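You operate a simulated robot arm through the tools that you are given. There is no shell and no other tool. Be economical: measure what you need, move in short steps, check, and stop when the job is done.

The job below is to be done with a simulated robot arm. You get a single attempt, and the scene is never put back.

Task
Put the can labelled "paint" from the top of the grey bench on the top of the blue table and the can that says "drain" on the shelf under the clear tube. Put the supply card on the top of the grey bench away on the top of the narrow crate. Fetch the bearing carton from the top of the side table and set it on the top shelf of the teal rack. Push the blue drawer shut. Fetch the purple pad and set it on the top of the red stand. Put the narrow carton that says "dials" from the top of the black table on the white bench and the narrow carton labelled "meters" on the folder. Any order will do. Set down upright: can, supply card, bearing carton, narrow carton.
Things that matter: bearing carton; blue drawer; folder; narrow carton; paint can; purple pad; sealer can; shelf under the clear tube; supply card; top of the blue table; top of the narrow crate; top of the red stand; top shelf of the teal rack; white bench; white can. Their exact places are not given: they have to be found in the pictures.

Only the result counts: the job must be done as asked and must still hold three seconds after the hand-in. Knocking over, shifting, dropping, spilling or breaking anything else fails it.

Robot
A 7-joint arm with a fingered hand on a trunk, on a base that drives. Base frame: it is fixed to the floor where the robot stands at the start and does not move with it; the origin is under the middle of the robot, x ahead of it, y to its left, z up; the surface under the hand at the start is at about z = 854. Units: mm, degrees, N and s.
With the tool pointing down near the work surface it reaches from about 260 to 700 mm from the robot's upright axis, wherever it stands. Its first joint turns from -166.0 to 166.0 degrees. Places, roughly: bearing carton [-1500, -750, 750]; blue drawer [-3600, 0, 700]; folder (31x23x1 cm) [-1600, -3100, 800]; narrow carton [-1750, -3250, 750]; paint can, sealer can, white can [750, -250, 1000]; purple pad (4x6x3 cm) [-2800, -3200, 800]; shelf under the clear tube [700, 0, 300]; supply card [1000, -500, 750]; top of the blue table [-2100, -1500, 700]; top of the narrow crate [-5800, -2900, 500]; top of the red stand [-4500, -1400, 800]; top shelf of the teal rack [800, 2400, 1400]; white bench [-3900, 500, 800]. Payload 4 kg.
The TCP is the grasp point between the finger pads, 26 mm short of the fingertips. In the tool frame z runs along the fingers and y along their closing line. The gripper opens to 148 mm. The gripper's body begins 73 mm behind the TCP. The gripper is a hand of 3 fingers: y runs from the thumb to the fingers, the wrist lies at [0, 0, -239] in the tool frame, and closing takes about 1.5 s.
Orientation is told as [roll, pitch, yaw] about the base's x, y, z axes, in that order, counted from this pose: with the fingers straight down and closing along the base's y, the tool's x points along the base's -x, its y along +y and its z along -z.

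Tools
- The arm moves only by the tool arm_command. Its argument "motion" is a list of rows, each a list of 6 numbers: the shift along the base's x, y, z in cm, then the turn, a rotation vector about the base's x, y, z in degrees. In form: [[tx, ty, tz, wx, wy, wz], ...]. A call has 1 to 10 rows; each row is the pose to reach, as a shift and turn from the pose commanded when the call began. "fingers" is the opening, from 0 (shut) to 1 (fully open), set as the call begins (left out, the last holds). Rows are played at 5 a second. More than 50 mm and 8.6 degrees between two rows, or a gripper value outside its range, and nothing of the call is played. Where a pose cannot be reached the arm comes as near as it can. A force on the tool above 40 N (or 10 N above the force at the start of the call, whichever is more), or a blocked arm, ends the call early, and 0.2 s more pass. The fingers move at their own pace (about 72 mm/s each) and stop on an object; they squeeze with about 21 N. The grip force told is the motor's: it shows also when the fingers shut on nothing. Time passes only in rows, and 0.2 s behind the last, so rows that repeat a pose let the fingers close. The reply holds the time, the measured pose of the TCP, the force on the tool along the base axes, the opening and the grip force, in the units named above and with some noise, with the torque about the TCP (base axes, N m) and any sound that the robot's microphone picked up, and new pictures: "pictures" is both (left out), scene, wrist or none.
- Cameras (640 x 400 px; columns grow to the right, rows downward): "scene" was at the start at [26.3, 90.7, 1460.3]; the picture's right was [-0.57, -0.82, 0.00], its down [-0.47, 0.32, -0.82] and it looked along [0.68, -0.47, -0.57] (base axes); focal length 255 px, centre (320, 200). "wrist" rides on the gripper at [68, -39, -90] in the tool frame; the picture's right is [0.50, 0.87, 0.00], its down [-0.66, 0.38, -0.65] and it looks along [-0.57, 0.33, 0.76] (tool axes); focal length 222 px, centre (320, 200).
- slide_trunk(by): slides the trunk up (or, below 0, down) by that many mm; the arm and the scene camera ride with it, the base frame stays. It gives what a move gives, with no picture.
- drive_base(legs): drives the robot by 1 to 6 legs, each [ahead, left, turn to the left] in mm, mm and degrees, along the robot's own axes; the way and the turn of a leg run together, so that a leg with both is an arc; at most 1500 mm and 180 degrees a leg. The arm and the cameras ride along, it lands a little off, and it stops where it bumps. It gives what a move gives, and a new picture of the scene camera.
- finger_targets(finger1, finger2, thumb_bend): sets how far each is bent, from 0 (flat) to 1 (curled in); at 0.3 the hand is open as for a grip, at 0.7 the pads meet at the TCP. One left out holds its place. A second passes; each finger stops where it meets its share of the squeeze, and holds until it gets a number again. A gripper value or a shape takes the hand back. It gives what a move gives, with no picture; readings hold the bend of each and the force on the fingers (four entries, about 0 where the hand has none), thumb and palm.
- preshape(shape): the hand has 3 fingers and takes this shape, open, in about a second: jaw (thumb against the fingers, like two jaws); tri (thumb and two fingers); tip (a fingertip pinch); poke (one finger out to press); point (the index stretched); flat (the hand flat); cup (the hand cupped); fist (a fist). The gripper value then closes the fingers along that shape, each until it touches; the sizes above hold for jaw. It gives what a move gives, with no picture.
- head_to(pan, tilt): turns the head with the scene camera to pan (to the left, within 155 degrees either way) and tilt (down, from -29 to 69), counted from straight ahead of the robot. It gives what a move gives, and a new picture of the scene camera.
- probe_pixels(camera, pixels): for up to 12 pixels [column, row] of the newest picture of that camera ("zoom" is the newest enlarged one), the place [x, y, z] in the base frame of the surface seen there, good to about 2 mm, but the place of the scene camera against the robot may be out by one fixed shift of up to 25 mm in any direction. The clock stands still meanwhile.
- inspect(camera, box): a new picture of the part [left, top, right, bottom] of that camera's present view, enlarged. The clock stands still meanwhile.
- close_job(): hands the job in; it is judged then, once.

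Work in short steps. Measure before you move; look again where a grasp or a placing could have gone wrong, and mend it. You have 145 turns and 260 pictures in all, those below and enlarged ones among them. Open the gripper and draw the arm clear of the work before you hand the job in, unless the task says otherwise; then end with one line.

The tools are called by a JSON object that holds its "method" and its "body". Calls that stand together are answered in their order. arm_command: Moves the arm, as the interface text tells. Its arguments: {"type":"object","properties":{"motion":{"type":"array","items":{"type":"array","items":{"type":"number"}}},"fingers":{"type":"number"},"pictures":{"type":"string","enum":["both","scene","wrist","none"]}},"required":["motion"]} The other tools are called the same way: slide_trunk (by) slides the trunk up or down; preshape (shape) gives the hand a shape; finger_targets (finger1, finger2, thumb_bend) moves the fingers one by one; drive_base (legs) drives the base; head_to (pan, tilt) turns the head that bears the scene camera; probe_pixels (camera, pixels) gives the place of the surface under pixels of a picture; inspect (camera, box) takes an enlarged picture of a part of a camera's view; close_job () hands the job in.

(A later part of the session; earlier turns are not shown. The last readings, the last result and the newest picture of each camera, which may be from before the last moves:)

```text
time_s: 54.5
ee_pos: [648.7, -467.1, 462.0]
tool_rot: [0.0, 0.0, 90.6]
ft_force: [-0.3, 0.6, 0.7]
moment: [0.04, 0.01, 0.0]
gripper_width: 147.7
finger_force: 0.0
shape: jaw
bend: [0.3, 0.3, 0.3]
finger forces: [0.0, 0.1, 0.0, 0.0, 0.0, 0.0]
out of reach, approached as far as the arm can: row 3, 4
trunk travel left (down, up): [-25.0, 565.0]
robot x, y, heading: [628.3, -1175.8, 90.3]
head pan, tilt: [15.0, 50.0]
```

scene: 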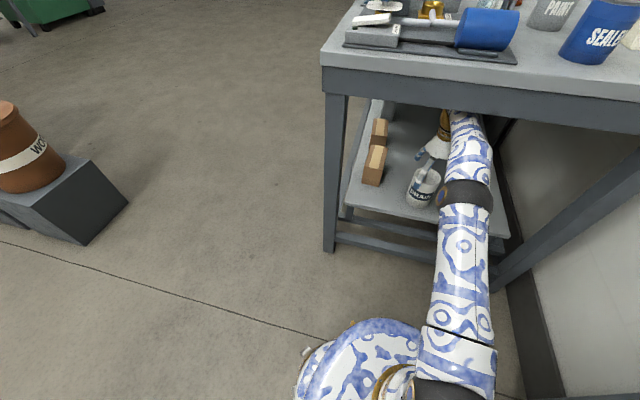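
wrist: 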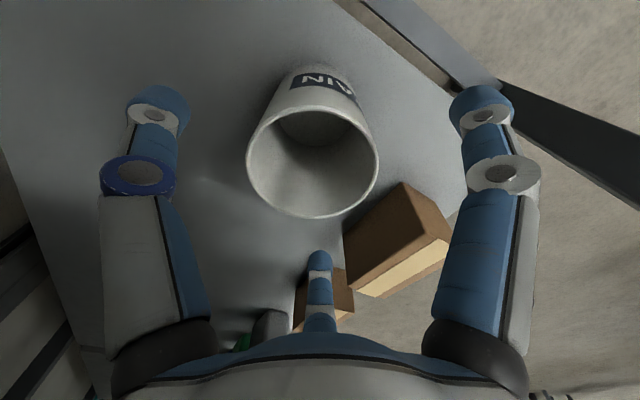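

The hand is above the rim; the can stands upright on the shelf. I drive straight back, then raise the trunk and look at the bench top.

{"method": "drive_base", "body": {"legs": [[-260, 0, 0]]}}

{"method": "slide_trunk", "body": {"by": 400}}

{"method": "arm_command", "body": {"motion": [[0, -4, 4, 0, 0, 0], [0, -8, 7, 0, 0, 0], [0, -12, 10, 0, 0, 0], [0, -16, 13, 0, 0, 0], [0, -18, 17, 0, 0, 0], [0, -18, 22, 0, 0, 0], [0, -18, 27, 0, 0, 0]], "pictures": "none"}}

{"method": "head_to", "body": {"pan": 0, "tilt": 35}}

```text
time_s: 56.3
ee_pos: [652.7, -726.9, 461.3]
tool_rot: [0.0, -0.1, 90.4]
ft_force: [-0.1, 0.1, -0.6]
moment: [0.01, 0.01, 0.02]
gripper_width: 147.7
finger_force: 0.1
shape: jaw
bend: [0.3, 0.3, 0.3]
finger forces: [0.1, 0.0, 0.1, 0.0, 0.1, 0.1]
trunk travel left (down, up): [-25.0, 565.0]
robot x, y, heading: [632.1, -1441.8, 90.6]
head pan, tilt: [15.0, 50.0]
```

scene: 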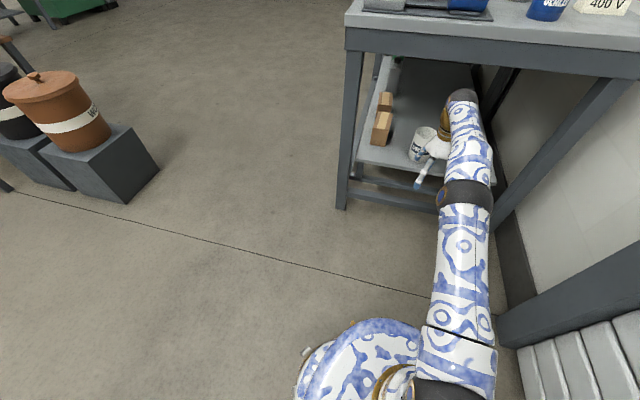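

```text
time_s: 60.2
ee_pos: [652.7, -727.6, 861.4]
tool_rot: [0.0, -0.1, 90.5]
ft_force: [0.2, 0.7, 0.4]
moment: [0.02, 0.02, 0.01]
gripper_width: 147.9
finger_force: 0.2
shape: jaw
bend: [0.3, 0.3, 0.3]
finger forces: [0.0, 0.0, 0.1, 0.0, 0.1, 0.1]
trunk travel left (down, up): [-425.0, 165.0]
robot x, y, heading: [629.4, -1438.3, 90.3]
head pan, tilt: [15.0, 50.0]
```

```text
refused: row 1 steps farther than a row can; nothing moved
```

```text
time_s: 60.9
ee_pos: [651.8, -727.9, 861.6]
tool_rot: [0.0, -0.1, 90.4]
ft_force: [-0.7, -0.3, -0.6]
moment: [0.0, 0.0, 0.02]
gripper_width: 147.6
finger_force: 0.0
shape: jaw
bend: [0.3, 0.3, 0.3]
finger forces: [0.0, 0.1, 0.1, 0.1, 0.1, 0.1]
trunk travel left (down, up): [-425.0, 165.0]
robot x, y, heading: [630.9, -1437.0, 90.2]
head pan, tilt: [0.0, 35.0]
```

scene: 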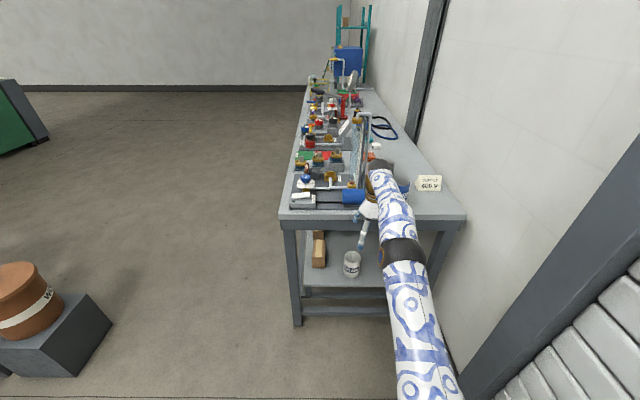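

DRAIN can stands on the shelf at (352,264). I retract and raise the arm to see the bench end clearly.

{"method": "arm_command", "body": {"motion": [[0, -4, 2, 0, 0, 0], [0, -8, 4, 0, 0, 0], [0, -12, 6, 0, 0, 0], [0, -16, 9, 0, 0, 0], [0, -20, 12, 0, 0, 0], [0, -23, 15, 0, 0, 0], [0, -25, 19, 0, 0, 0], [0, -25, 24, 0, 0, 0], [0, -25, 29, 0, 0, 0]], "pictures": "scene"}}

{"method": "drive_base", "body": {"legs": [[350, 0, 0]]}}

```text
time_s: 62.9
ee_pos: [652.4, -977.6, 1153.5]
tool_rot: [0.1, 0.0, 90.4]
ft_force: [1.1, 0.5, 0.1]
moment: [-0.03, 0.04, 0.0]
gripper_width: 147.8
finger_force: 0.1
shape: jaw
bend: [0.3, 0.3, 0.3]
finger forces: [0.0, 0.0, 0.0, 0.0, 0.1, 0.0]
trunk travel left (down, up): [-425.0, 165.0]
robot x, y, heading: [630.4, -1436.1, 90.4]
head pan, tilt: [0.0, 35.0]
```

scene: 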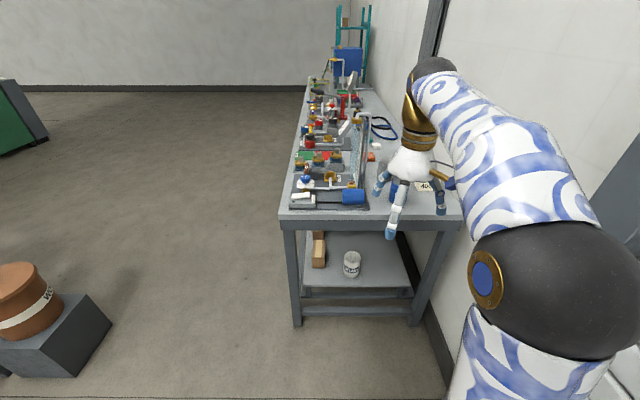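

```text
time_s: 65.2
ee_pos: [651.1, -628.0, 1153.1]
tool_rot: [0.1, 0.0, 90.3]
ft_force: [-0.3, 0.5, 0.3]
moment: [-0.03, 0.04, 0.01]
gripper_width: 147.8
finger_force: 0.1
shape: jaw
bend: [0.3, 0.3, 0.3]
finger forces: [0.0, 0.0, 0.0, 0.0, 0.1, 0.0]
trunk travel left (down, up): [-425.0, 165.0]
robot x, y, heading: [626.5, -1087.3, 90.2]
head pan, tilt: [0.0, 35.0]
```

scene: 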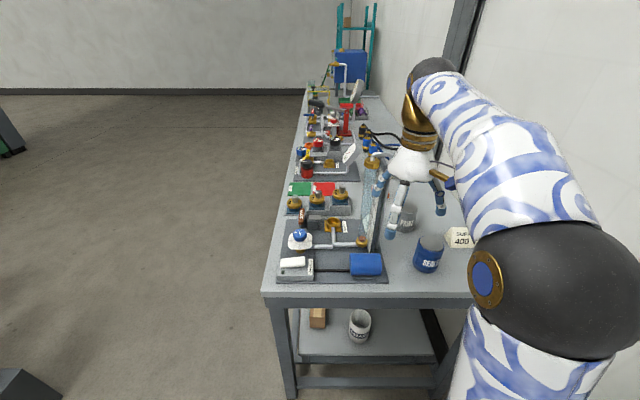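

I take a wrist picture and probe the bench layout around the paint can.

{"method": "arm_command", "body": {"motion": [[4, 2, 0, 0, 0, 0], [8, 4, 0, 0, 0, 0], [11, 6, 0, 0, 0, 0]], "pictures": "both"}}

{"method": "probe_pixels", "body": {"camera": "scene", "pixels": [[408, 220], [405, 208], [432, 240], [428, 262], [460, 238], [372, 162], [372, 250], [388, 240], [365, 265], [384, 200]]}}

```text
time_s: 66.0
ee_pos: [761.2, -565.9, 1153.2]
tool_rot: [0.0, 0.1, 90.4]
ft_force: [0.1, -0.3, 0.2]
moment: [-0.01, 0.03, 0.0]
gripper_width: 148.0
finger_force: 0.0
shape: jaw
bend: [0.3, 0.3, 0.3]
finger forces: [0.0, 0.0, 0.0, 0.0, 0.0, 0.0]
trunk travel left (down, up): [-425.0, 165.0]
robot x, y, heading: [627.4, -1084.4, 90.2]
head pan, tilt: [0.0, 35.0]
```

scene: 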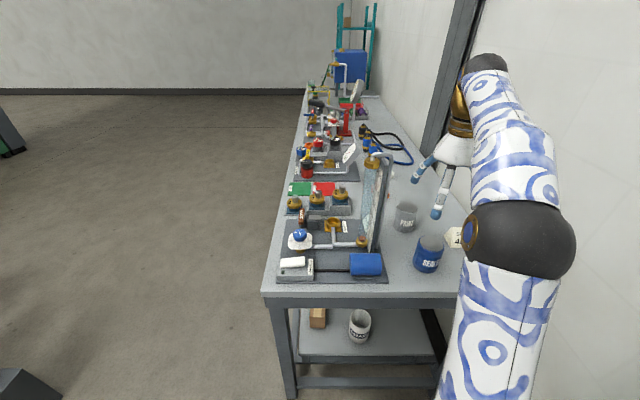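
wrist: 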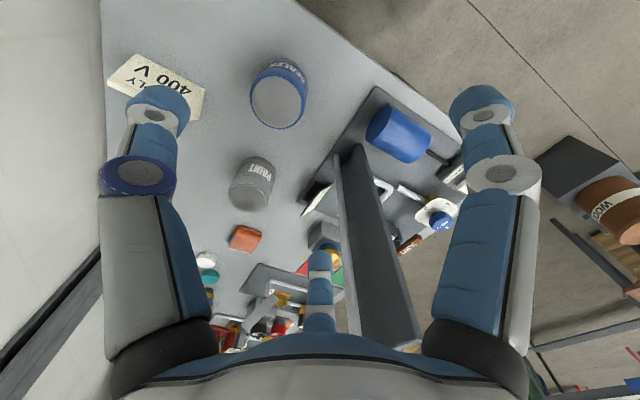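

```text
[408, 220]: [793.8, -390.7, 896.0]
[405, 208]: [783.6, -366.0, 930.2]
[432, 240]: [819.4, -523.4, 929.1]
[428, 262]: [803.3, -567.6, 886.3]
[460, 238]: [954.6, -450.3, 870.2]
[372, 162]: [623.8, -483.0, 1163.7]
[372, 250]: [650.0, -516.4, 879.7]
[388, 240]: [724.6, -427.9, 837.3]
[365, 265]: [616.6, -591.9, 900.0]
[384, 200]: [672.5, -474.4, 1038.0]
```

I probe the paint can top, sealer can, card and tube support through the wrist camera.

{"method": "probe_pixels", "body": {"camera": "wrist", "pixels": [[248, 195], [232, 192], [266, 198], [250, 209], [250, 165], [278, 100], [345, 160], [370, 260], [125, 88], [190, 100], [135, 62], [215, 150]]}}

{"method": "inspect", "body": {"camera": "wrist", "box": [90, 20, 380, 260]}}

```text
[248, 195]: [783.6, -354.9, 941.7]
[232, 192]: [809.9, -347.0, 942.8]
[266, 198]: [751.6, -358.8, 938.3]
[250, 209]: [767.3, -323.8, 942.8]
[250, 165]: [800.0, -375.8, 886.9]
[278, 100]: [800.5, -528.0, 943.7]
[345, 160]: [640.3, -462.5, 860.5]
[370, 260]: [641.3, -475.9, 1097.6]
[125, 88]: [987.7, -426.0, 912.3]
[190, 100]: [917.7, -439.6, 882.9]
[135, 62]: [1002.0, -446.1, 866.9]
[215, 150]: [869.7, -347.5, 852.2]
```

```text
1.67 times, centred on (235, 140) of wrist
```

zoom: 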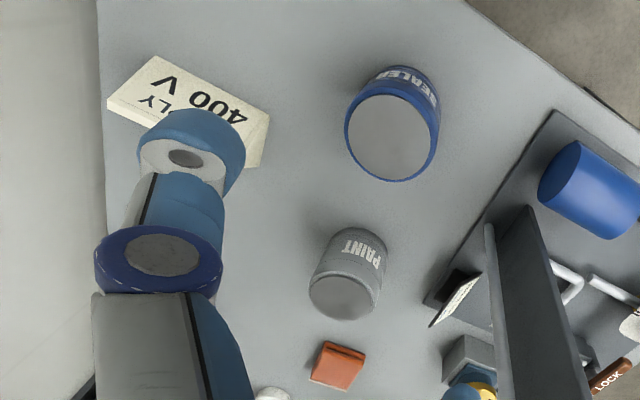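

Paint can centre ≈ (780,-350), radius ~32, top 942. I check the job card's place and move over the can at the same time.

{"method": "arm_command", "body": {"motion": [[1, 4, 0, 0, 0, 0], [2, 8, 0, 0, 0, 0], [2, 12, 0, 0, 0, 0], [2, 16, 0, 0, 0, 0], [2, 20, 0, 0, 0, 0], [2, 21.6, -3, 0, 0, 0], [2, 21.6, -7, 0, 0, 0], [2, 21.6, -11, 0, 0, 0]], "pictures": "wrist"}}

```text
time_s: 67.8
ee_pos: [764.2, -443.8, 1028.6]
tool_rot: [0.0, -0.1, 90.3]
ft_force: [-0.3, -0.6, -0.2]
moment: [0.06, -0.01, -0.01]
gripper_width: 147.7
finger_force: 0.0
shape: jaw
bend: [0.3, 0.3, 0.3]
finger forces: [0.0, 0.0, 0.1, 0.1, 0.1, 0.0]
out of reach, approached as far as the arm can: row 2, 3, 4, 5, 6, 7, 8
trunk travel left (down, up): [-425.0, 165.0]
robot x, y, heading: [626.1, -1089.1, 90.1]
head pan, tilt: [0.0, 35.0]
```

wrist: 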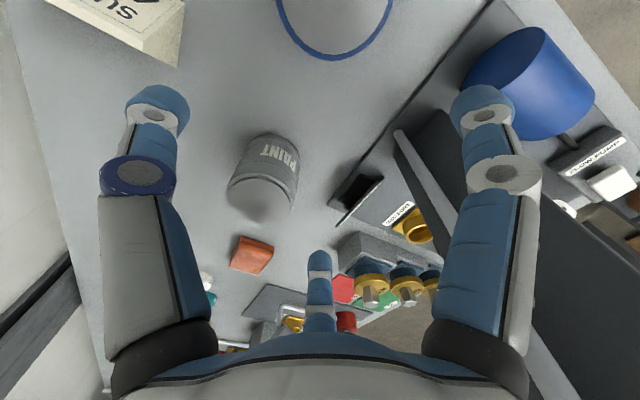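

The reach ran out before the can; the hand stopped short at y=-444. I go straight up first, then drive the base closer.

{"method": "arm_command", "body": {"motion": [[0, 0, 4, 0, 0, 0], [0, 0, 8, 0, 0, 0], [0, 0, 12, 0, 0, 0]], "pictures": "none"}}

{"method": "drive_base", "body": {"legs": [[0, -80, 0], [130, 0, 0]]}}

```text
time_s: 68.6
ee_pos: [752.6, -486.6, 1104.0]
tool_rot: [-0.1, 0.1, 90.3]
ft_force: [0.7, -0.1, -0.2]
moment: [-0.02, 0.01, 0.0]
gripper_width: 148.2
finger_force: 0.0
shape: jaw
bend: [0.3, 0.3, 0.3]
finger forces: [0.1, 0.1, 0.0, 0.0, 0.0, 0.0]
out of reach, approached as far as the arm can: row 1, 2, 3
trunk travel left (down, up): [-425.0, 165.0]
robot x, y, heading: [626.1, -1088.9, 90.6]
head pan, tilt: [0.0, 35.0]
```

```text
time_s: 70.5
ee_pos: [832.7, -355.2, 1105.0]
tool_rot: [0.0, 0.0, 90.2]
ft_force: [-0.5, -0.6, 0.3]
moment: [0.05, 0.01, 0.01]
gripper_width: 148.3
finger_force: 0.2
shape: jaw
bend: [0.3, 0.3, 0.3]
finger forces: [0.0, 0.0, 0.0, 0.1, 0.0, 0.0]
trunk travel left (down, up): [-425.0, 165.0]
robot x, y, heading: [709.5, -962.8, 90.4]
head pan, tilt: [0.0, 35.0]
```

scene: 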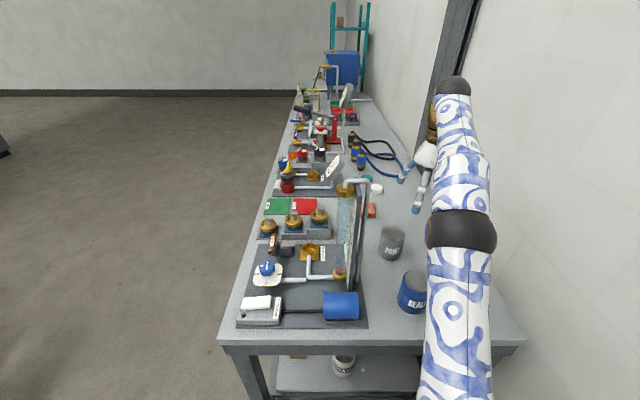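

Now within reach. A small move toward (780,-350) and down to ~1040, with a wrist picture to recheck.

{"method": "arm_command", "body": {"motion": [[-2.5, 0, 0, 0, 0, 0], [-5, 0.4, 0, 0, 0, 0], [-5, 0.4, -3, 0, 0, 0], [-5, 0.4, -6, 0, 0, 0]], "pictures": "wrist"}}

```text
time_s: 71.5
ee_pos: [783.3, -352.0, 1044.8]
tool_rot: [0.0, 0.0, 90.2]
ft_force: [-0.4, -0.1, -0.1]
moment: [-0.02, 0.02, 0.01]
gripper_width: 148.2
finger_force: 0.0
shape: jaw
bend: [0.3, 0.3, 0.3]
finger forces: [0.1, 0.0, 0.0, 0.0, 0.0, 0.1]
trunk travel left (down, up): [-425.0, 165.0]
robot x, y, heading: [709.0, -957.5, 90.3]
head pan, tilt: [0.0, 35.0]
```

wrist: 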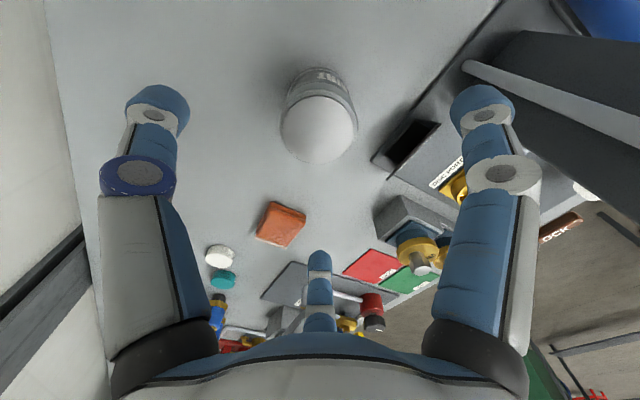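

{"method": "probe_pixels", "body": {"camera": "wrist", "pixels": [[282, 128], [356, 128], [319, 162], [295, 152], [345, 152], [318, 130], [375, 160], [412, 125], [440, 125], [400, 170], [475, 65], [280, 210]]}}

```text
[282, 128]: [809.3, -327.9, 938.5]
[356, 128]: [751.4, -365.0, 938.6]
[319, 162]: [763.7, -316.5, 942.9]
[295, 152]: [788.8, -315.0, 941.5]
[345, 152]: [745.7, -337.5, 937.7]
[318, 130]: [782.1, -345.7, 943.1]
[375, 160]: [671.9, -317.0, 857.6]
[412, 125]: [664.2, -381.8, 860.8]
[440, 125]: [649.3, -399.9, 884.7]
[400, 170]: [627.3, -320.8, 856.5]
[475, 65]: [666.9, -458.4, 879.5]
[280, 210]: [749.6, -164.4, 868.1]
```

Can centre (779,-346), R 34; neighbours are clear. I descend to z≈915, close and lift.

{"method": "arm_command", "body": {"motion": [[-0.4, 0.6, -4, 0, 0, 0], [-0.4, 0.6, -8, 0, 0, 0], [-0.4, 0.6, -11, 0, 0, 0], [-0.4, 0.6, -13, 0, 0, 0]], "pictures": "none"}}

{"method": "arm_command", "body": {"motion": [[0, 0, 0, 0, 0, 0], [0, 0, 0, 0, 0, 0], [0, 0, 0, 0, 0, 0], [0, 0, 0, 0, 0, 0], [0, 0, 0, 0, 0, 0], [0, 0, 0, 0, 0, 0], [0, 0, 4, 0, 0, 0], [0, 0, 8, 0, 0, 0], [0, 0, 12, 0, 0, 0]], "fingers": 0}}

```text
time_s: 72.5
ee_pos: [779.4, -344.1, 915.8]
tool_rot: [0.1, -0.1, 90.2]
ft_force: [-0.2, -0.8, -0.6]
moment: [0.02, 0.0, -0.01]
gripper_width: 148.1
finger_force: 0.0
shape: jaw
bend: [0.3, 0.3, 0.3]
finger forces: [0.1, 0.0, 0.1, 0.0, 0.0, 0.0]
trunk travel left (down, up): [-425.0, 165.0]
robot x, y, heading: [708.7, -957.9, 90.4]
head pan, tilt: [0.0, 35.0]
```

```text
time_s: 74.5
ee_pos: [779.9, -344.5, 1035.3]
tool_rot: [0.0, 0.1, 90.2]
ft_force: [-0.9, 0.2, -3.8]
moment: [-0.04, -0.02, -0.01]
gripper_width: 66.3
finger_force: 20.8
shape: jaw
bend: [0.77, 0.38, 0.7]
finger forces: [19.3, 19.0, 0.0, 0.0, 19.0, 0.0]
trunk travel left (down, up): [-425.0, 165.0]
robot x, y, heading: [707.0, -955.1, 90.2]
head pan, tilt: [0.0, 35.0]
```

scene: 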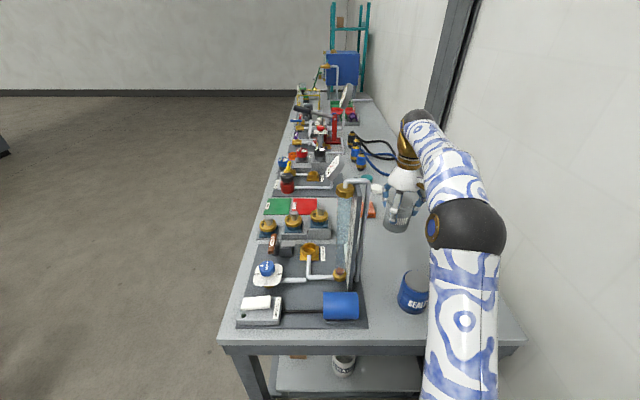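
wrist: 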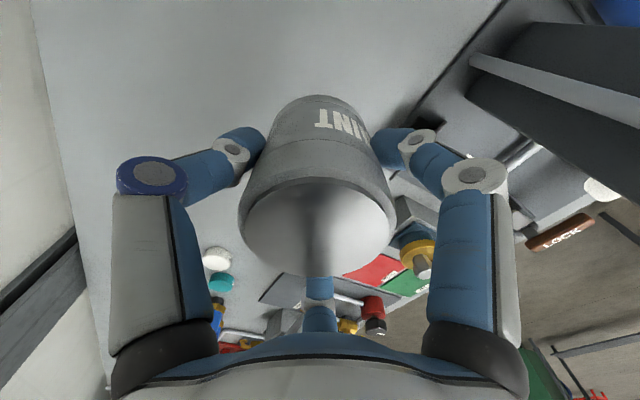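

Paint can held. I lift a bit more, back out over the sealer can, then turn to face -x and look.

{"method": "arm_command", "body": {"motion": [[0, 0, 4, 0, 0, 0], [0, 0, 7, 0, 0, 0]], "pictures": "none"}}

{"method": "drive_base", "body": {"legs": [[-550, 0, 0], [0, 0, 90]]}}

{"method": "head_to", "body": {"pan": 30, "tilt": 20}}

```text
time_s: 75.2
ee_pos: [779.9, -344.7, 1103.8]
tool_rot: [0.0, 0.1, 90.2]
ft_force: [0.4, 0.5, -4.6]
moment: [-0.03, -0.01, -0.04]
gripper_width: 66.2
finger_force: 20.7
shape: jaw
bend: [0.77, 0.38, 0.7]
finger forces: [19.1, 18.9, 0.1, 0.0, 19.0, 0.0]
trunk travel left (down, up): [-425.0, 165.0]
robot x, y, heading: [707.0, -958.8, 90.2]
head pan, tilt: [0.0, 35.0]
```

```text
time_s: 82.2
ee_pos: [98.1, -1441.6, 1104.0]
tool_rot: [0.0, 0.0, -179.8]
ft_force: [-0.3, 0.4, -3.2]
moment: [0.05, -0.05, -0.03]
gripper_width: 66.0
finger_force: 20.2
shape: jaw
bend: [0.77, 0.38, 0.7]
finger forces: [18.7, 19.4, 0.0, 0.0, 19.3, 0.1]
trunk travel left (down, up): [-425.0, 165.0]
robot x, y, heading: [706.9, -1512.2, -179.7]
head pan, tilt: [0.0, 35.0]
```

scene: 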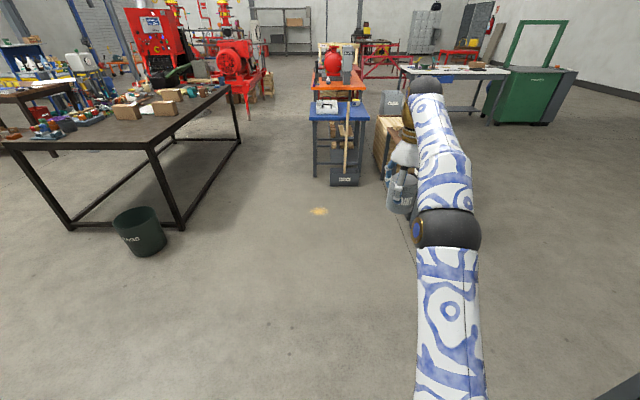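

```text
time_s: 83.1
ee_pos: [98.6, -1441.4, 1104.5]
tool_rot: [0.0, -0.1, -179.8]
ft_force: [0.4, 0.1, -3.8]
moment: [0.01, 0.0, -0.02]
gripper_width: 65.9
finger_force: 21.5
shape: jaw
bend: [0.77, 0.38, 0.7]
finger forces: [18.7, 19.4, 0.0, 0.1, 19.3, 0.0]
trunk travel left (down, up): [-425.0, 165.0]
robot x, y, heading: [705.4, -1512.2, -179.9]
head pan, tilt: [30.0, 20.0]
```

scene: 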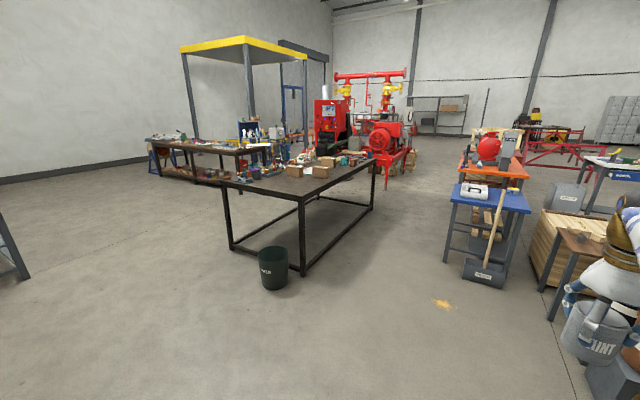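

The blue table lies straight ahead with a dustpan/broom before it. I pan ahead and probe the layout.

{"method": "head_to", "body": {"pan": 0, "tilt": 20}}

{"method": "inspect", "body": {"camera": "scene", "box": [280, 80, 440, 240]}}

{"method": "head_to", "body": {"pan": -35, "tilt": 20}}

```text
time_s: 84.1
ee_pos: [98.4, -1440.7, 1104.0]
tool_rot: [0.0, 0.0, -180.0]
ft_force: [0.0, 0.2, -2.8]
moment: [0.01, 0.05, -0.02]
gripper_width: 66.0
finger_force: 20.9
shape: jaw
bend: [0.77, 0.38, 0.7]
finger forces: [18.7, 19.3, 0.0, 0.0, 19.2, 0.0]
trunk travel left (down, up): [-425.0, 165.0]
robot x, y, heading: [707.3, -1514.4, -179.9]
head pan, tilt: [0.0, 20.0]
```

scene: 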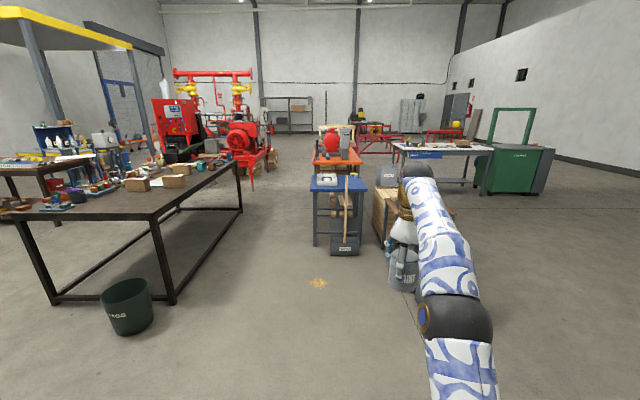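

```text
2.50 times, centred on (360, 160) of scene
```

zoom: 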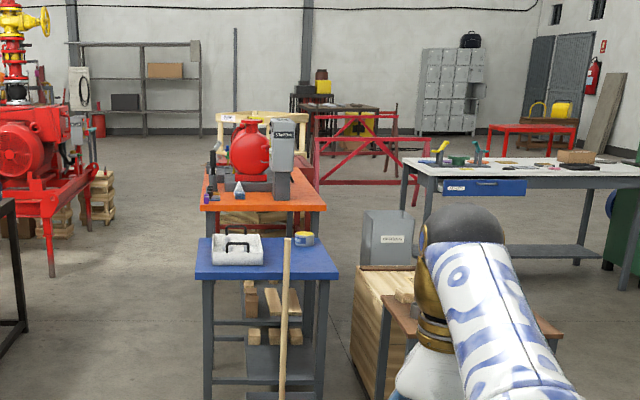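

```text
time_s: 85.1
ee_pos: [98.4, -1441.6, 1103.4]
tool_rot: [0.0, 0.0, -179.9]
ft_force: [-0.3, 0.8, -3.8]
moment: [0.0, -0.01, 0.01]
gripper_width: 66.0
finger_force: 20.9
shape: jaw
bend: [0.77, 0.38, 0.7]
finger forces: [18.7, 19.4, 0.0, 0.1, 19.2, 0.0]
trunk travel left (down, up): [-425.0, 165.0]
robot x, y, heading: [711.2, -1515.7, -180.1]
head pan, tilt: [-35.0, 20.0]
```

scene: 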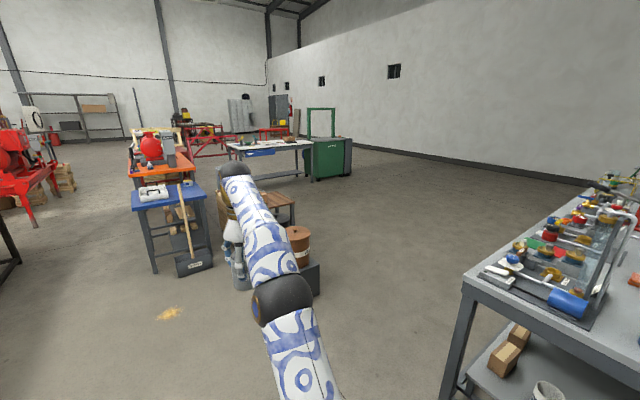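

The corridor between the black table and blue table is clear. I drive on ahead, shifted left, and look at the blue table.

{"method": "drive_base", "body": {"legs": [[700, 450, 0], [900, 0, 0]]}}

{"method": "head_to", "body": {"pan": 0, "tilt": 25}}

```text
time_s: 93.9
ee_pos: [-1506.6, -1890.5, 1104.2]
tool_rot: [0.1, -0.1, -179.9]
ft_force: [0.1, -0.4, -4.1]
moment: [-0.01, -0.02, -0.03]
gripper_width: 66.0
finger_force: 22.1
shape: jaw
bend: [0.77, 0.38, 0.7]
finger forces: [18.7, 19.4, 0.0, 0.1, 19.3, 0.1]
trunk travel left (down, up): [-425.0, 165.0]
robot x, y, heading: [-895.6, -1962.9, -179.7]
head pan, tilt: [-35.0, 20.0]
```

scene: 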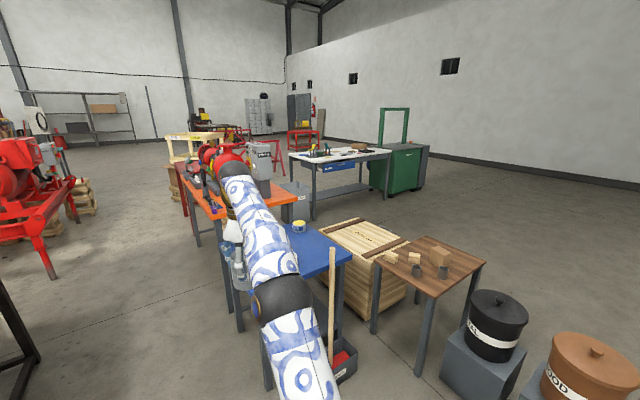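

```text
time_s: 94.9
ee_pos: [-1505.7, -1890.1, 1104.9]
tool_rot: [-0.1, 0.1, -179.9]
ft_force: [0.6, 0.1, -4.1]
moment: [0.01, -0.03, 0.03]
gripper_width: 66.1
finger_force: 20.8
shape: jaw
bend: [0.77, 0.38, 0.7]
finger forces: [18.7, 19.4, 0.0, 0.1, 19.2, 0.0]
trunk travel left (down, up): [-425.0, 165.0]
robot x, y, heading: [-895.4, -1963.5, -179.9]
head pan, tilt: [0.0, 25.0]
```

scene: 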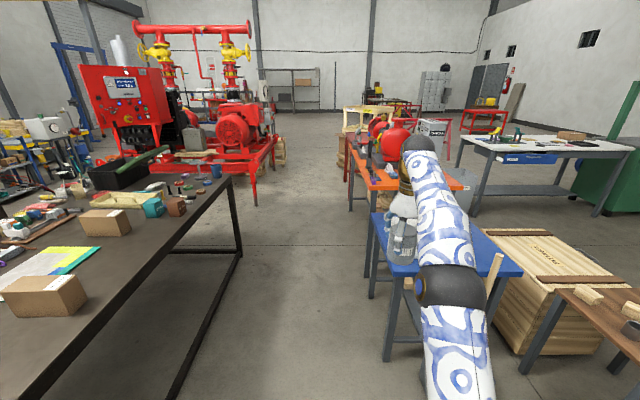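

The hand is already beside/over the blue table. I take a wrist picture and measure the table.

{"method": "arm_command", "body": {"motion": [[0, 0, 0, 0, 0, 0]], "pictures": "wrist"}}

{"method": "probe_pixels", "body": {"camera": "scene", "pixels": [[385, 262], [372, 216], [518, 272], [470, 290], [490, 240], [385, 240], [500, 255], [410, 275]]}}

```text
time_s: 95.3
ee_pos: [-1506.6, -1890.9, 1103.7]
tool_rot: [0.0, 0.0, -179.9]
ft_force: [-0.4, -0.3, -4.2]
moment: [-0.01, -0.02, -0.01]
gripper_width: 66.0
finger_force: 21.3
shape: jaw
bend: [0.77, 0.38, 0.7]
finger forces: [18.7, 19.4, 0.0, 0.0, 19.3, 0.0]
trunk travel left (down, up): [-425.0, 165.0]
robot x, y, heading: [-895.4, -1961.5, -180.1]
head pan, tilt: [0.0, 25.0]
```

wrist: 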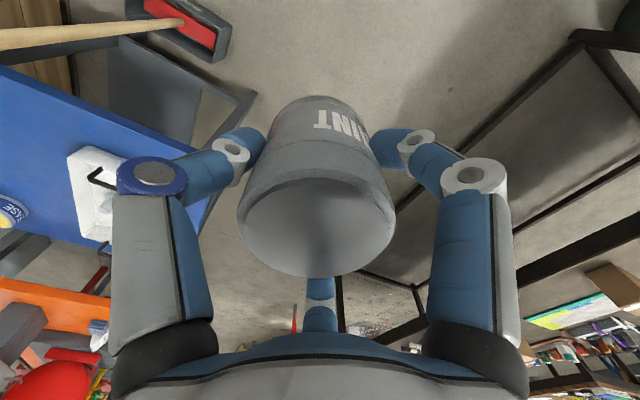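

```text
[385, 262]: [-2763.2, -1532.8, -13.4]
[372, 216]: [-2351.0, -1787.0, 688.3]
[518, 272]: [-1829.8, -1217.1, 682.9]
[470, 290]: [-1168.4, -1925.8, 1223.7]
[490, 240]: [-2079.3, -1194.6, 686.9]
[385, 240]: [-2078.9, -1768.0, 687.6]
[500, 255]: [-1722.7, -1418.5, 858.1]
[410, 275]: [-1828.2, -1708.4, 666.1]
```

Table top spans x -1830…-2355, y -1190…-1780, z≈705, with tote and tape on it. I drive 330 mm ahead to view it from above by wrist camera.

{"method": "drive_base", "body": {"legs": [[330, 0, 0]]}}

{"method": "arm_command", "body": {"motion": [[0, 4, 0, 0, 0, 0], [0, 8, 0, 0, 0, 0], [0, 11, 0, 0, 0, 0]], "pictures": "wrist"}}

```text
time_s: 97.4
ee_pos: [-1835.5, -1891.3, 1104.3]
tool_rot: [0.0, 0.0, -180.0]
ft_force: [0.1, 0.3, -3.6]
moment: [0.0, 0.02, -0.02]
gripper_width: 66.1
finger_force: 21.1
shape: jaw
bend: [0.77, 0.38, 0.7]
finger forces: [18.8, 19.3, 0.0, 0.1, 19.3, 0.0]
trunk travel left (down, up): [-425.0, 165.0]
robot x, y, heading: [-1223.9, -1963.3, -179.7]
head pan, tilt: [0.0, 25.0]
```

scene: 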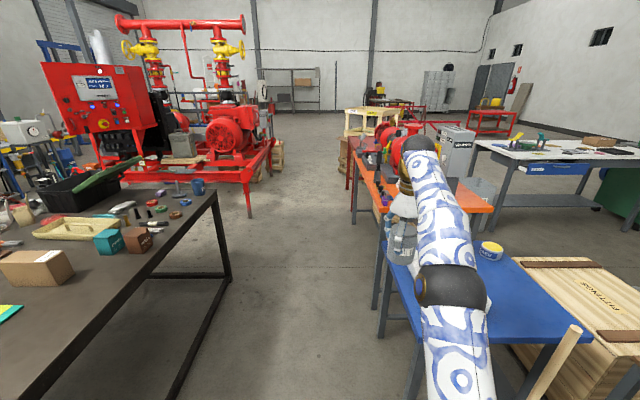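

```text
time_s: 98.2
ee_pos: [-1795.4, -1778.5, 1117.4]
tool_rot: [0.2, -0.2, -180.0]
ft_force: [2.1, 0.5, -3.8]
moment: [-0.07, 0.03, 0.01]
gripper_width: 65.5
finger_force: 21.7
shape: jaw
bend: [0.77, 0.38, 0.7]
finger forces: [19.3, 19.6, 0.0, 0.0, 20.5, 0.1]
out of reach, approached as far as the arm can: row 2, 3
trunk travel left (down, up): [-425.0, 165.0]
robot x, y, heading: [-1220.3, -1966.8, -180.0]
head pan, tilt: [0.0, 25.0]
```

wrist: 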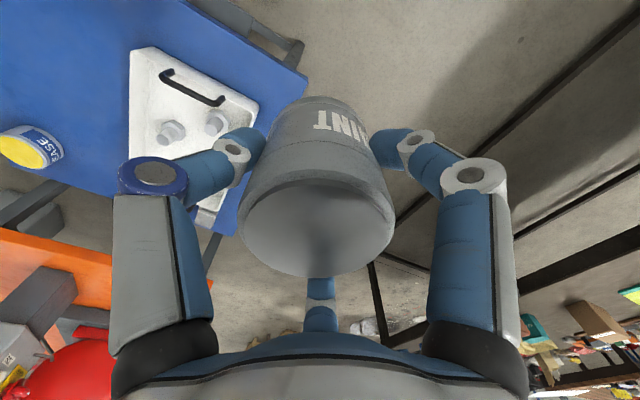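

The white tray (190,100) and grease tin (30,148) are on the table; I probe a free spot between them.

{"method": "probe_pixels", "body": {"camera": "wrist", "pixels": [[130, 60], [132, 150], [255, 100], [160, 50], [60, 145], [35, 125], [90, 60], [100, 120], [200, 20], [300, 80], [60, 20], [20, 60]]}}

```text
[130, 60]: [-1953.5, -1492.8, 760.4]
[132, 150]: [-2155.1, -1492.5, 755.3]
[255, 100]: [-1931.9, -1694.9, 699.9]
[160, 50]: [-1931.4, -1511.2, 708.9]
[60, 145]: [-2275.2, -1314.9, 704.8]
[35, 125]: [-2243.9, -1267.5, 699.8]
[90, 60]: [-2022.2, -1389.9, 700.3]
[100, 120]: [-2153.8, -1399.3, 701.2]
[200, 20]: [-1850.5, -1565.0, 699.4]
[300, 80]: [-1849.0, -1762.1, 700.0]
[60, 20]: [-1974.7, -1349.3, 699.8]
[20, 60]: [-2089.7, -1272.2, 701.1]
```

Free spot near (-1930,-1380), table z=700. I check the broom and dustpan before moving closer.

{"method": "head_to", "body": {"pan": -40, "tilt": 45}}

```text
time_s: 99.3
ee_pos: [-1799.2, -1783.9, 1116.0]
tool_rot: [0.0, 0.0, -179.9]
ft_force: [-0.5, -0.3, -4.8]
moment: [0.03, -0.04, 0.01]
gripper_width: 65.3
finger_force: 21.2
shape: jaw
bend: [0.77, 0.38, 0.7]
finger forces: [19.1, 20.0, 0.0, 0.0, 20.4, 0.1]
trunk travel left (down, up): [-425.0, 165.0]
robot x, y, heading: [-1221.8, -1960.3, -179.8]
head pan, tilt: [-40.0, 45.0]
```

scene: 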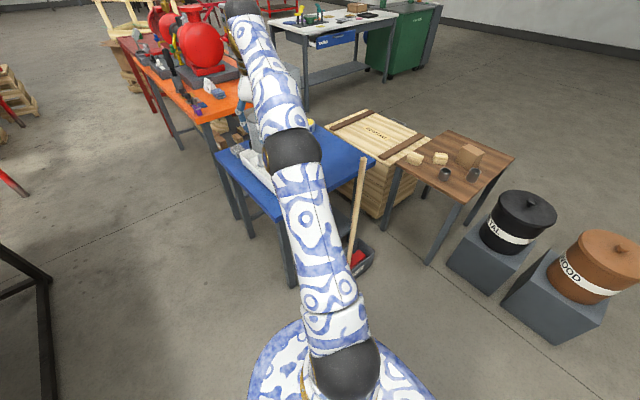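

{"method": "probe_pixels", "body": {"camera": "scene", "pixels": [[362, 160], [356, 200], [350, 250], [365, 268], [358, 258], [372, 248], [405, 158], [445, 175], [420, 165], [440, 160], [495, 170], [335, 160]]}}

{"method": "inspect", "body": {"camera": "scene", "box": [330, 110, 530, 235]}}

```text
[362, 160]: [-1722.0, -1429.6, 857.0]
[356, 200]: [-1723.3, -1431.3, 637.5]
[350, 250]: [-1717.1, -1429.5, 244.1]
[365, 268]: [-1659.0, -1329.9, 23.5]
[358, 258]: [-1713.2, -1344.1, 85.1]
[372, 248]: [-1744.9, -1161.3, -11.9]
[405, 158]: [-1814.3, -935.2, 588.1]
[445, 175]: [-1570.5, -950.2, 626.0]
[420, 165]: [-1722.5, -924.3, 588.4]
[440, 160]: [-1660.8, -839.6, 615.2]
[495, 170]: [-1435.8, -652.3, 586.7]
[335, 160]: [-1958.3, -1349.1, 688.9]
```

```text
3.20 times, centred on (430, 172) of scene
```

zoom: 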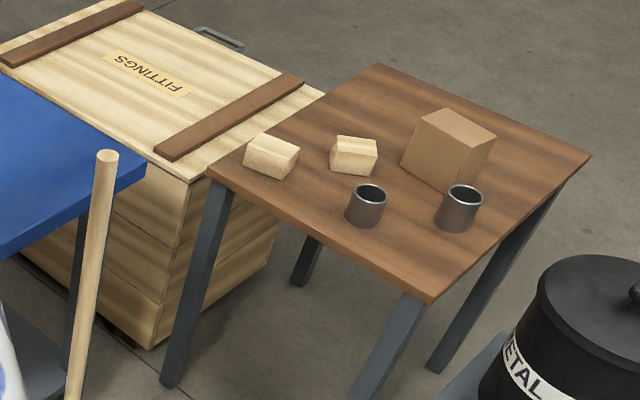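

Broom stands at (-1722,-1430), top ≈875. I move the base diagonally nearer, keeping ~400 mm from the dustpan, then bring the can over the free spot.

{"method": "drive_base", "body": {"legs": [[160, -215, 0]]}}

{"method": "arm_command", "body": {"motion": [[0, 4, 0, 0, 0, 0], [0.5, 8, 0, 0, 0, 0], [1, 12, 0, 0, 0, 0], [1.5, 15, 0, 0, 0, 0], [2, 18, 0, 0, 0, 0]], "pictures": "wrist"}}

```text
time_s: 101.2
ee_pos: [-1958.9, -1565.6, 1116.3]
tool_rot: [0.0, 0.0, -179.9]
ft_force: [0.4, 0.1, -3.6]
moment: [0.0, -0.05, 0.0]
gripper_width: 65.4
finger_force: 21.3
shape: jaw
bend: [0.77, 0.38, 0.7]
finger forces: [19.0, 20.0, 0.1, 0.0, 20.3, 0.1]
trunk travel left (down, up): [-425.0, 165.0]
robot x, y, heading: [-1379.5, -1748.8, -179.6]
head pan, tilt: [-40.0, 45.0]
```

scene: 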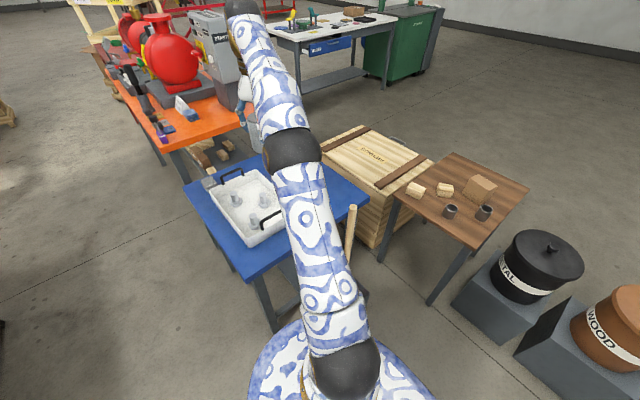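

```text
time_s: 102.4
ee_pos: [-1884.9, -1395.1, 1098.6]
tool_rot: [0.1, -0.2, -179.8]
ft_force: [1.0, 0.2, -4.1]
moment: [0.02, 0.04, -0.04]
gripper_width: 65.3
finger_force: 21.2
shape: jaw
bend: [0.77, 0.38, 0.7]
finger forces: [18.8, 20.1, 0.1, 0.1, 20.3, 0.0]
out of reach, approached as far as the arm can: row 1, 2, 3, 4, 5
trunk travel left (down, up): [-425.0, 165.0]
robot x, y, heading: [-1381.4, -1748.6, -179.9]
head pan, tilt: [-40.0, 45.0]
```

wrist: 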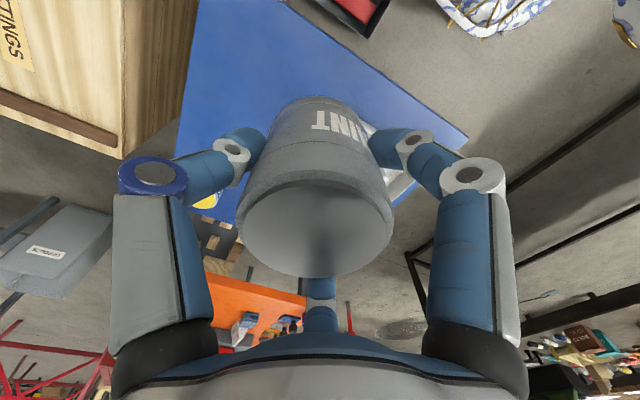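

The arm is near (-1885,-1395). I go down in steps with a bit more -x; reach improves when lower.

{"method": "arm_command", "body": {"motion": [[0, 0, -4, 0, 0, 0], [-1, 0, -8, 0, 0, 0], [-2, 0.5, -12, 0, 0, 0], [-3, 1, -16, 0, 0, 0], [-3, 1, -20, 0, 0, 0], [-3, 1, -24, 0, 0, 0]], "pictures": "both"}}

```text
time_s: 103.8
ee_pos: [-1916.9, -1386.6, 857.4]
tool_rot: [0.0, -0.1, -180.0]
ft_force: [-0.1, -0.2, -3.1]
moment: [0.0, 0.0, 0.05]
gripper_width: 65.3
finger_force: 21.1
shape: jaw
bend: [0.77, 0.38, 0.7]
finger forces: [18.4, 20.3, 0.0, 0.0, 20.0, 0.0]
trunk travel left (down, up): [-425.0, 165.0]
robot x, y, heading: [-1381.8, -1744.3, -180.1]
head pan, tilt: [-40.0, 45.0]
```

scene: 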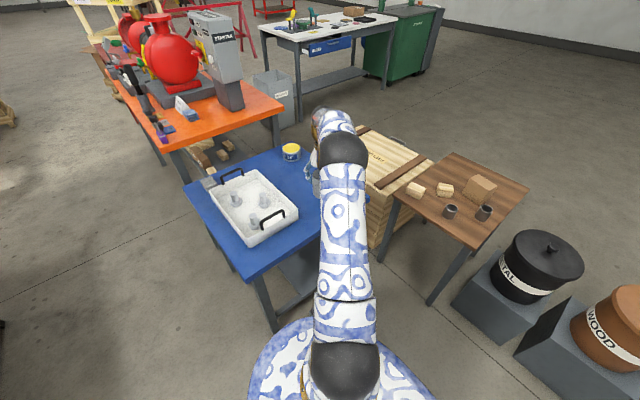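
wrist: 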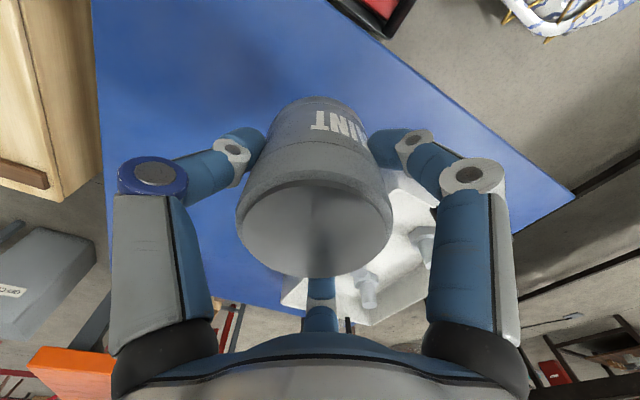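

The spot is free of tray and tin. I lower to contact at TCP ≈762 and release.

{"method": "arm_command", "body": {"motion": [[0, 1, -4, 0, 0, 0], [0, 1, -7, 0, 0, 0], [0, 1, -8.8, 0, 0, 0], [0, 1, -9.4, 0, 0, 0], [0, 1, -9.7, 0, 0, 0]], "pictures": "none"}}

{"method": "arm_command", "body": {"motion": [[0, 0, 0, 0, 0, 0], [0, 0, 0, 0, 0, 0], [0, 0, 0, 0, 0, 0], [0, 0, 0, 0, 0, 0], [0, 0, 0, 0, 0, 0], [0, 0, 0, 0, 0, 0]], "fingers": 1, "pictures": "wrist"}}

```text
time_s: 105.0
ee_pos: [-1916.8, -1377.3, 763.4]
tool_rot: [-0.2, -0.3, -179.9]
ft_force: [0.3, -1.4, 21.3]
moment: [0.08, 0.04, 0.01]
gripper_width: 65.7
finger_force: 20.5
shape: jaw
bend: [0.77, 0.38, 0.7]
finger forces: [21.9, 22.4, 0.0, 0.1, 22.4, 0.0]
trunk travel left (down, up): [-425.0, 165.0]
robot x, y, heading: [-1381.9, -1750.7, -180.0]
head pan, tilt: [-40.0, 45.0]
```

```text
time_s: 106.4
ee_pos: [-1917.2, -1377.3, 761.8]
tool_rot: [0.0, 0.0, -179.9]
ft_force: [0.7, 0.1, 0.1]
moment: [0.03, -0.01, -0.05]
gripper_width: 147.8
finger_force: 0.1
shape: jaw
bend: [0.3, 0.3, 0.3]
finger forces: [0.1, 0.0, 0.0, 0.0, 0.1, 0.0]
trunk travel left (down, up): [-425.0, 165.0]
robot x, y, heading: [-1382.7, -1745.4, -179.9]
head pan, tilt: [-40.0, 45.0]
```

wrist: 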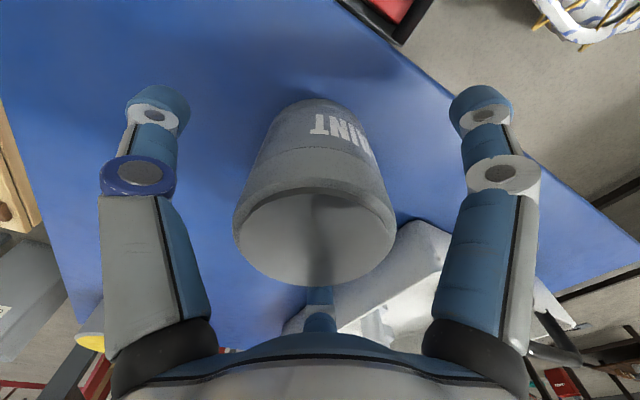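

Paint can is down and free. I rise straight, retract toward the base, and look at the side table.

{"method": "arm_command", "body": {"motion": [[0, 0, 4, 0, 0, 0], [0, 0, 8, 0, 0, 0], [0, 0, 12, 0, 0, 0], [0, 0, 16, 0, 0, 0], [2, -1.5, 20, 0, 0, 0], [6, -4, 21, 0, 0, 0], [10, -6.5, 22, 0, 0, 0], [14, -9, 23, 0, 0, 0], [18, -11.5, 24, 0, 0, 0], [22, -14, 25, 0, 0, 0]], "pictures": "scene"}}

{"method": "probe_pixels", "body": {"camera": "scene", "pixels": [[395, 188], [480, 245], [525, 192], [452, 156], [483, 182], [470, 195], [494, 188], [450, 212], [484, 214], [444, 190], [460, 290], [528, 345]]}}

```text
time_s: 108.6
ee_pos: [-1697.0, -1516.8, 1012.5]
tool_rot: [-0.1, 0.0, -179.9]
ft_force: [0.3, 0.4, -0.2]
moment: [-0.01, 0.02, 0.04]
gripper_width: 148.2
finger_force: 0.0
shape: jaw
bend: [0.3, 0.3, 0.3]
finger forces: [0.1, 0.1, 0.1, 0.1, 0.0, 0.0]
trunk travel left (down, up): [-425.0, 165.0]
robot x, y, heading: [-1380.2, -1747.1, -179.6]
head pan, tilt: [-40.0, 45.0]
```

scene: 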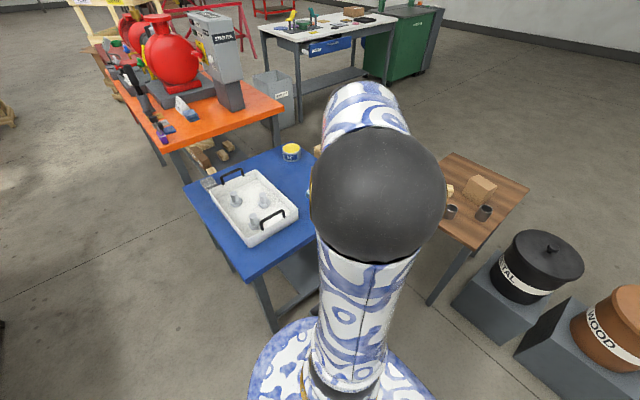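

```text
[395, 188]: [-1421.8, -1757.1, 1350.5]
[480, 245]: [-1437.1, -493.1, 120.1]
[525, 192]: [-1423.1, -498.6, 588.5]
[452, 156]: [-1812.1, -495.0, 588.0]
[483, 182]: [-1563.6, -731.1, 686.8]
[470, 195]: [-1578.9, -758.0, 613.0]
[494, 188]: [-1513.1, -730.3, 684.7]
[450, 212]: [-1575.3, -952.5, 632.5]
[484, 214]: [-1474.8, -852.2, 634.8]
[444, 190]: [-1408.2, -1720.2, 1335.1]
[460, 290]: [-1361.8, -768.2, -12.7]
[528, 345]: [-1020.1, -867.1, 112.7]
```

Carton at ≈(-1545,-745), table z≈605. The open side is +y, so I drive round the pots via x≈-450 to the far side, and look.

{"method": "drive_base", "body": {"legs": [[-930, 0, 0], [0, -1500, 0], [0, -150, 90]]}}

{"method": "head_to", "body": {"pan": -65, "tilt": 35}}

```text
time_s: 124.3
ee_pos: [-781.9, -469.8, 1012.1]
tool_rot: [-0.1, 0.0, -90.0]
ft_force: [-0.4, 0.7, 0.3]
moment: [-0.01, 0.01, 0.0]
gripper_width: 148.1
finger_force: 0.1
shape: jaw
bend: [0.3, 0.3, 0.3]
finger forces: [0.0, 0.1, 0.1, 0.1, 0.0, 0.1]
trunk travel left (down, up): [-425.0, 165.0]
robot x, y, heading: [-552.3, -156.2, -90.0]
head pan, tilt: [-40.0, 45.0]
```

scene: 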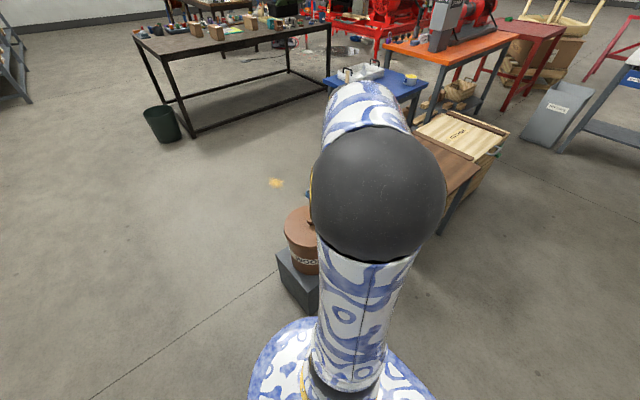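

```text
time_s: 125.2
ee_pos: [-782.3, -470.1, 1011.4]
tool_rot: [0.0, 0.0, -89.9]
ft_force: [-0.5, -0.2, 0.2]
moment: [-0.03, -0.01, 0.02]
gripper_width: 147.7
finger_force: 0.1
shape: jaw
bend: [0.3, 0.3, 0.3]
finger forces: [0.0, 0.0, 0.1, 0.1, 0.0, 0.1]
trunk travel left (down, up): [-425.0, 165.0]
robot x, y, heading: [-552.6, -161.4, -90.0]
head pan, tilt: [-65.0, 35.0]
```

scene: 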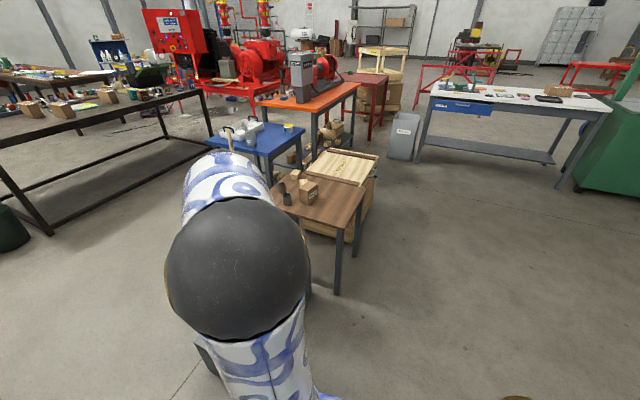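

Clear floor up to the table's +y side. I drive right 950 mm and take a wrist view of the carton.

{"method": "drive_base", "body": {"legs": [[0, -930, 0]]}}

{"method": "arm_command", "body": {"motion": [[4, -2, 0, 0, 0, 0], [8, -4, 0, 0, 0, 0], [12, -6, 0, 0, 0, 0], [16, -8, 0, 0, 0, 0], [19, -10, 0, 0, 0, 0]], "pictures": "wrist"}}

```text
time_s: 130.1
ee_pos: [-1712.6, -469.0, 1011.6]
tool_rot: [0.0, 0.0, -90.3]
ft_force: [0.4, 0.5, -0.1]
moment: [-0.03, 0.01, 0.01]
gripper_width: 148.0
finger_force: 0.0
shape: jaw
bend: [0.3, 0.3, 0.3]
finger forces: [0.1, 0.1, 0.0, 0.0, 0.0, 0.0]
trunk travel left (down, up): [-425.0, 165.0]
robot x, y, heading: [-1482.1, -153.8, -90.3]
head pan, tilt: [-65.0, 35.0]
```

scene: 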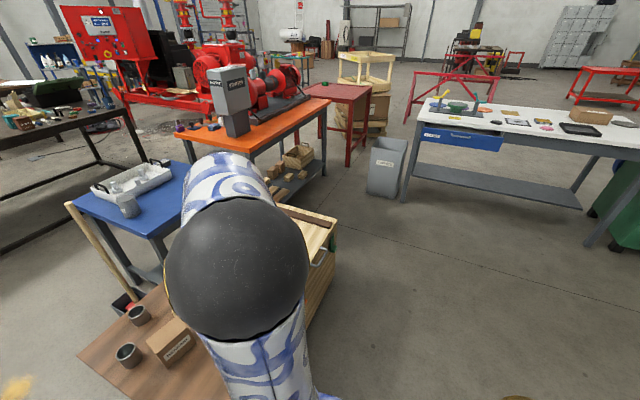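

```text
time_s: 131.2
ee_pos: [-1523.2, -568.5, 1011.1]
tool_rot: [0.0, 0.1, -90.3]
ft_force: [-1.3, 0.8, -0.4]
moment: [-0.01, 0.01, 0.01]
gripper_width: 147.8
finger_force: 0.0
shape: jaw
bend: [0.3, 0.3, 0.3]
finger forces: [0.1, 0.0, 0.0, 0.0, 0.0, 0.1]
trunk travel left (down, up): [-425.0, 165.0]
robot x, y, heading: [-1483.7, -153.3, -90.2]
head pan, tilt: [-65.0, 35.0]
```

wrist: 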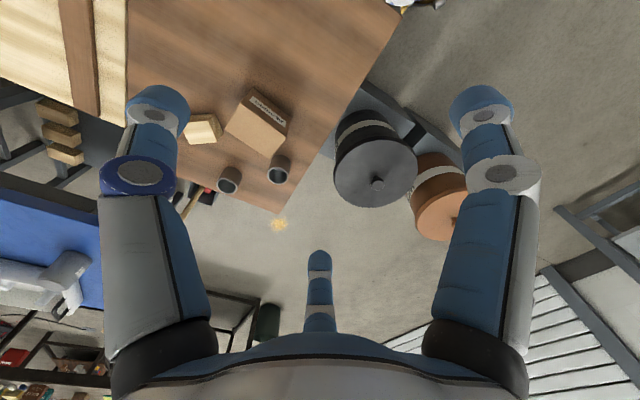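

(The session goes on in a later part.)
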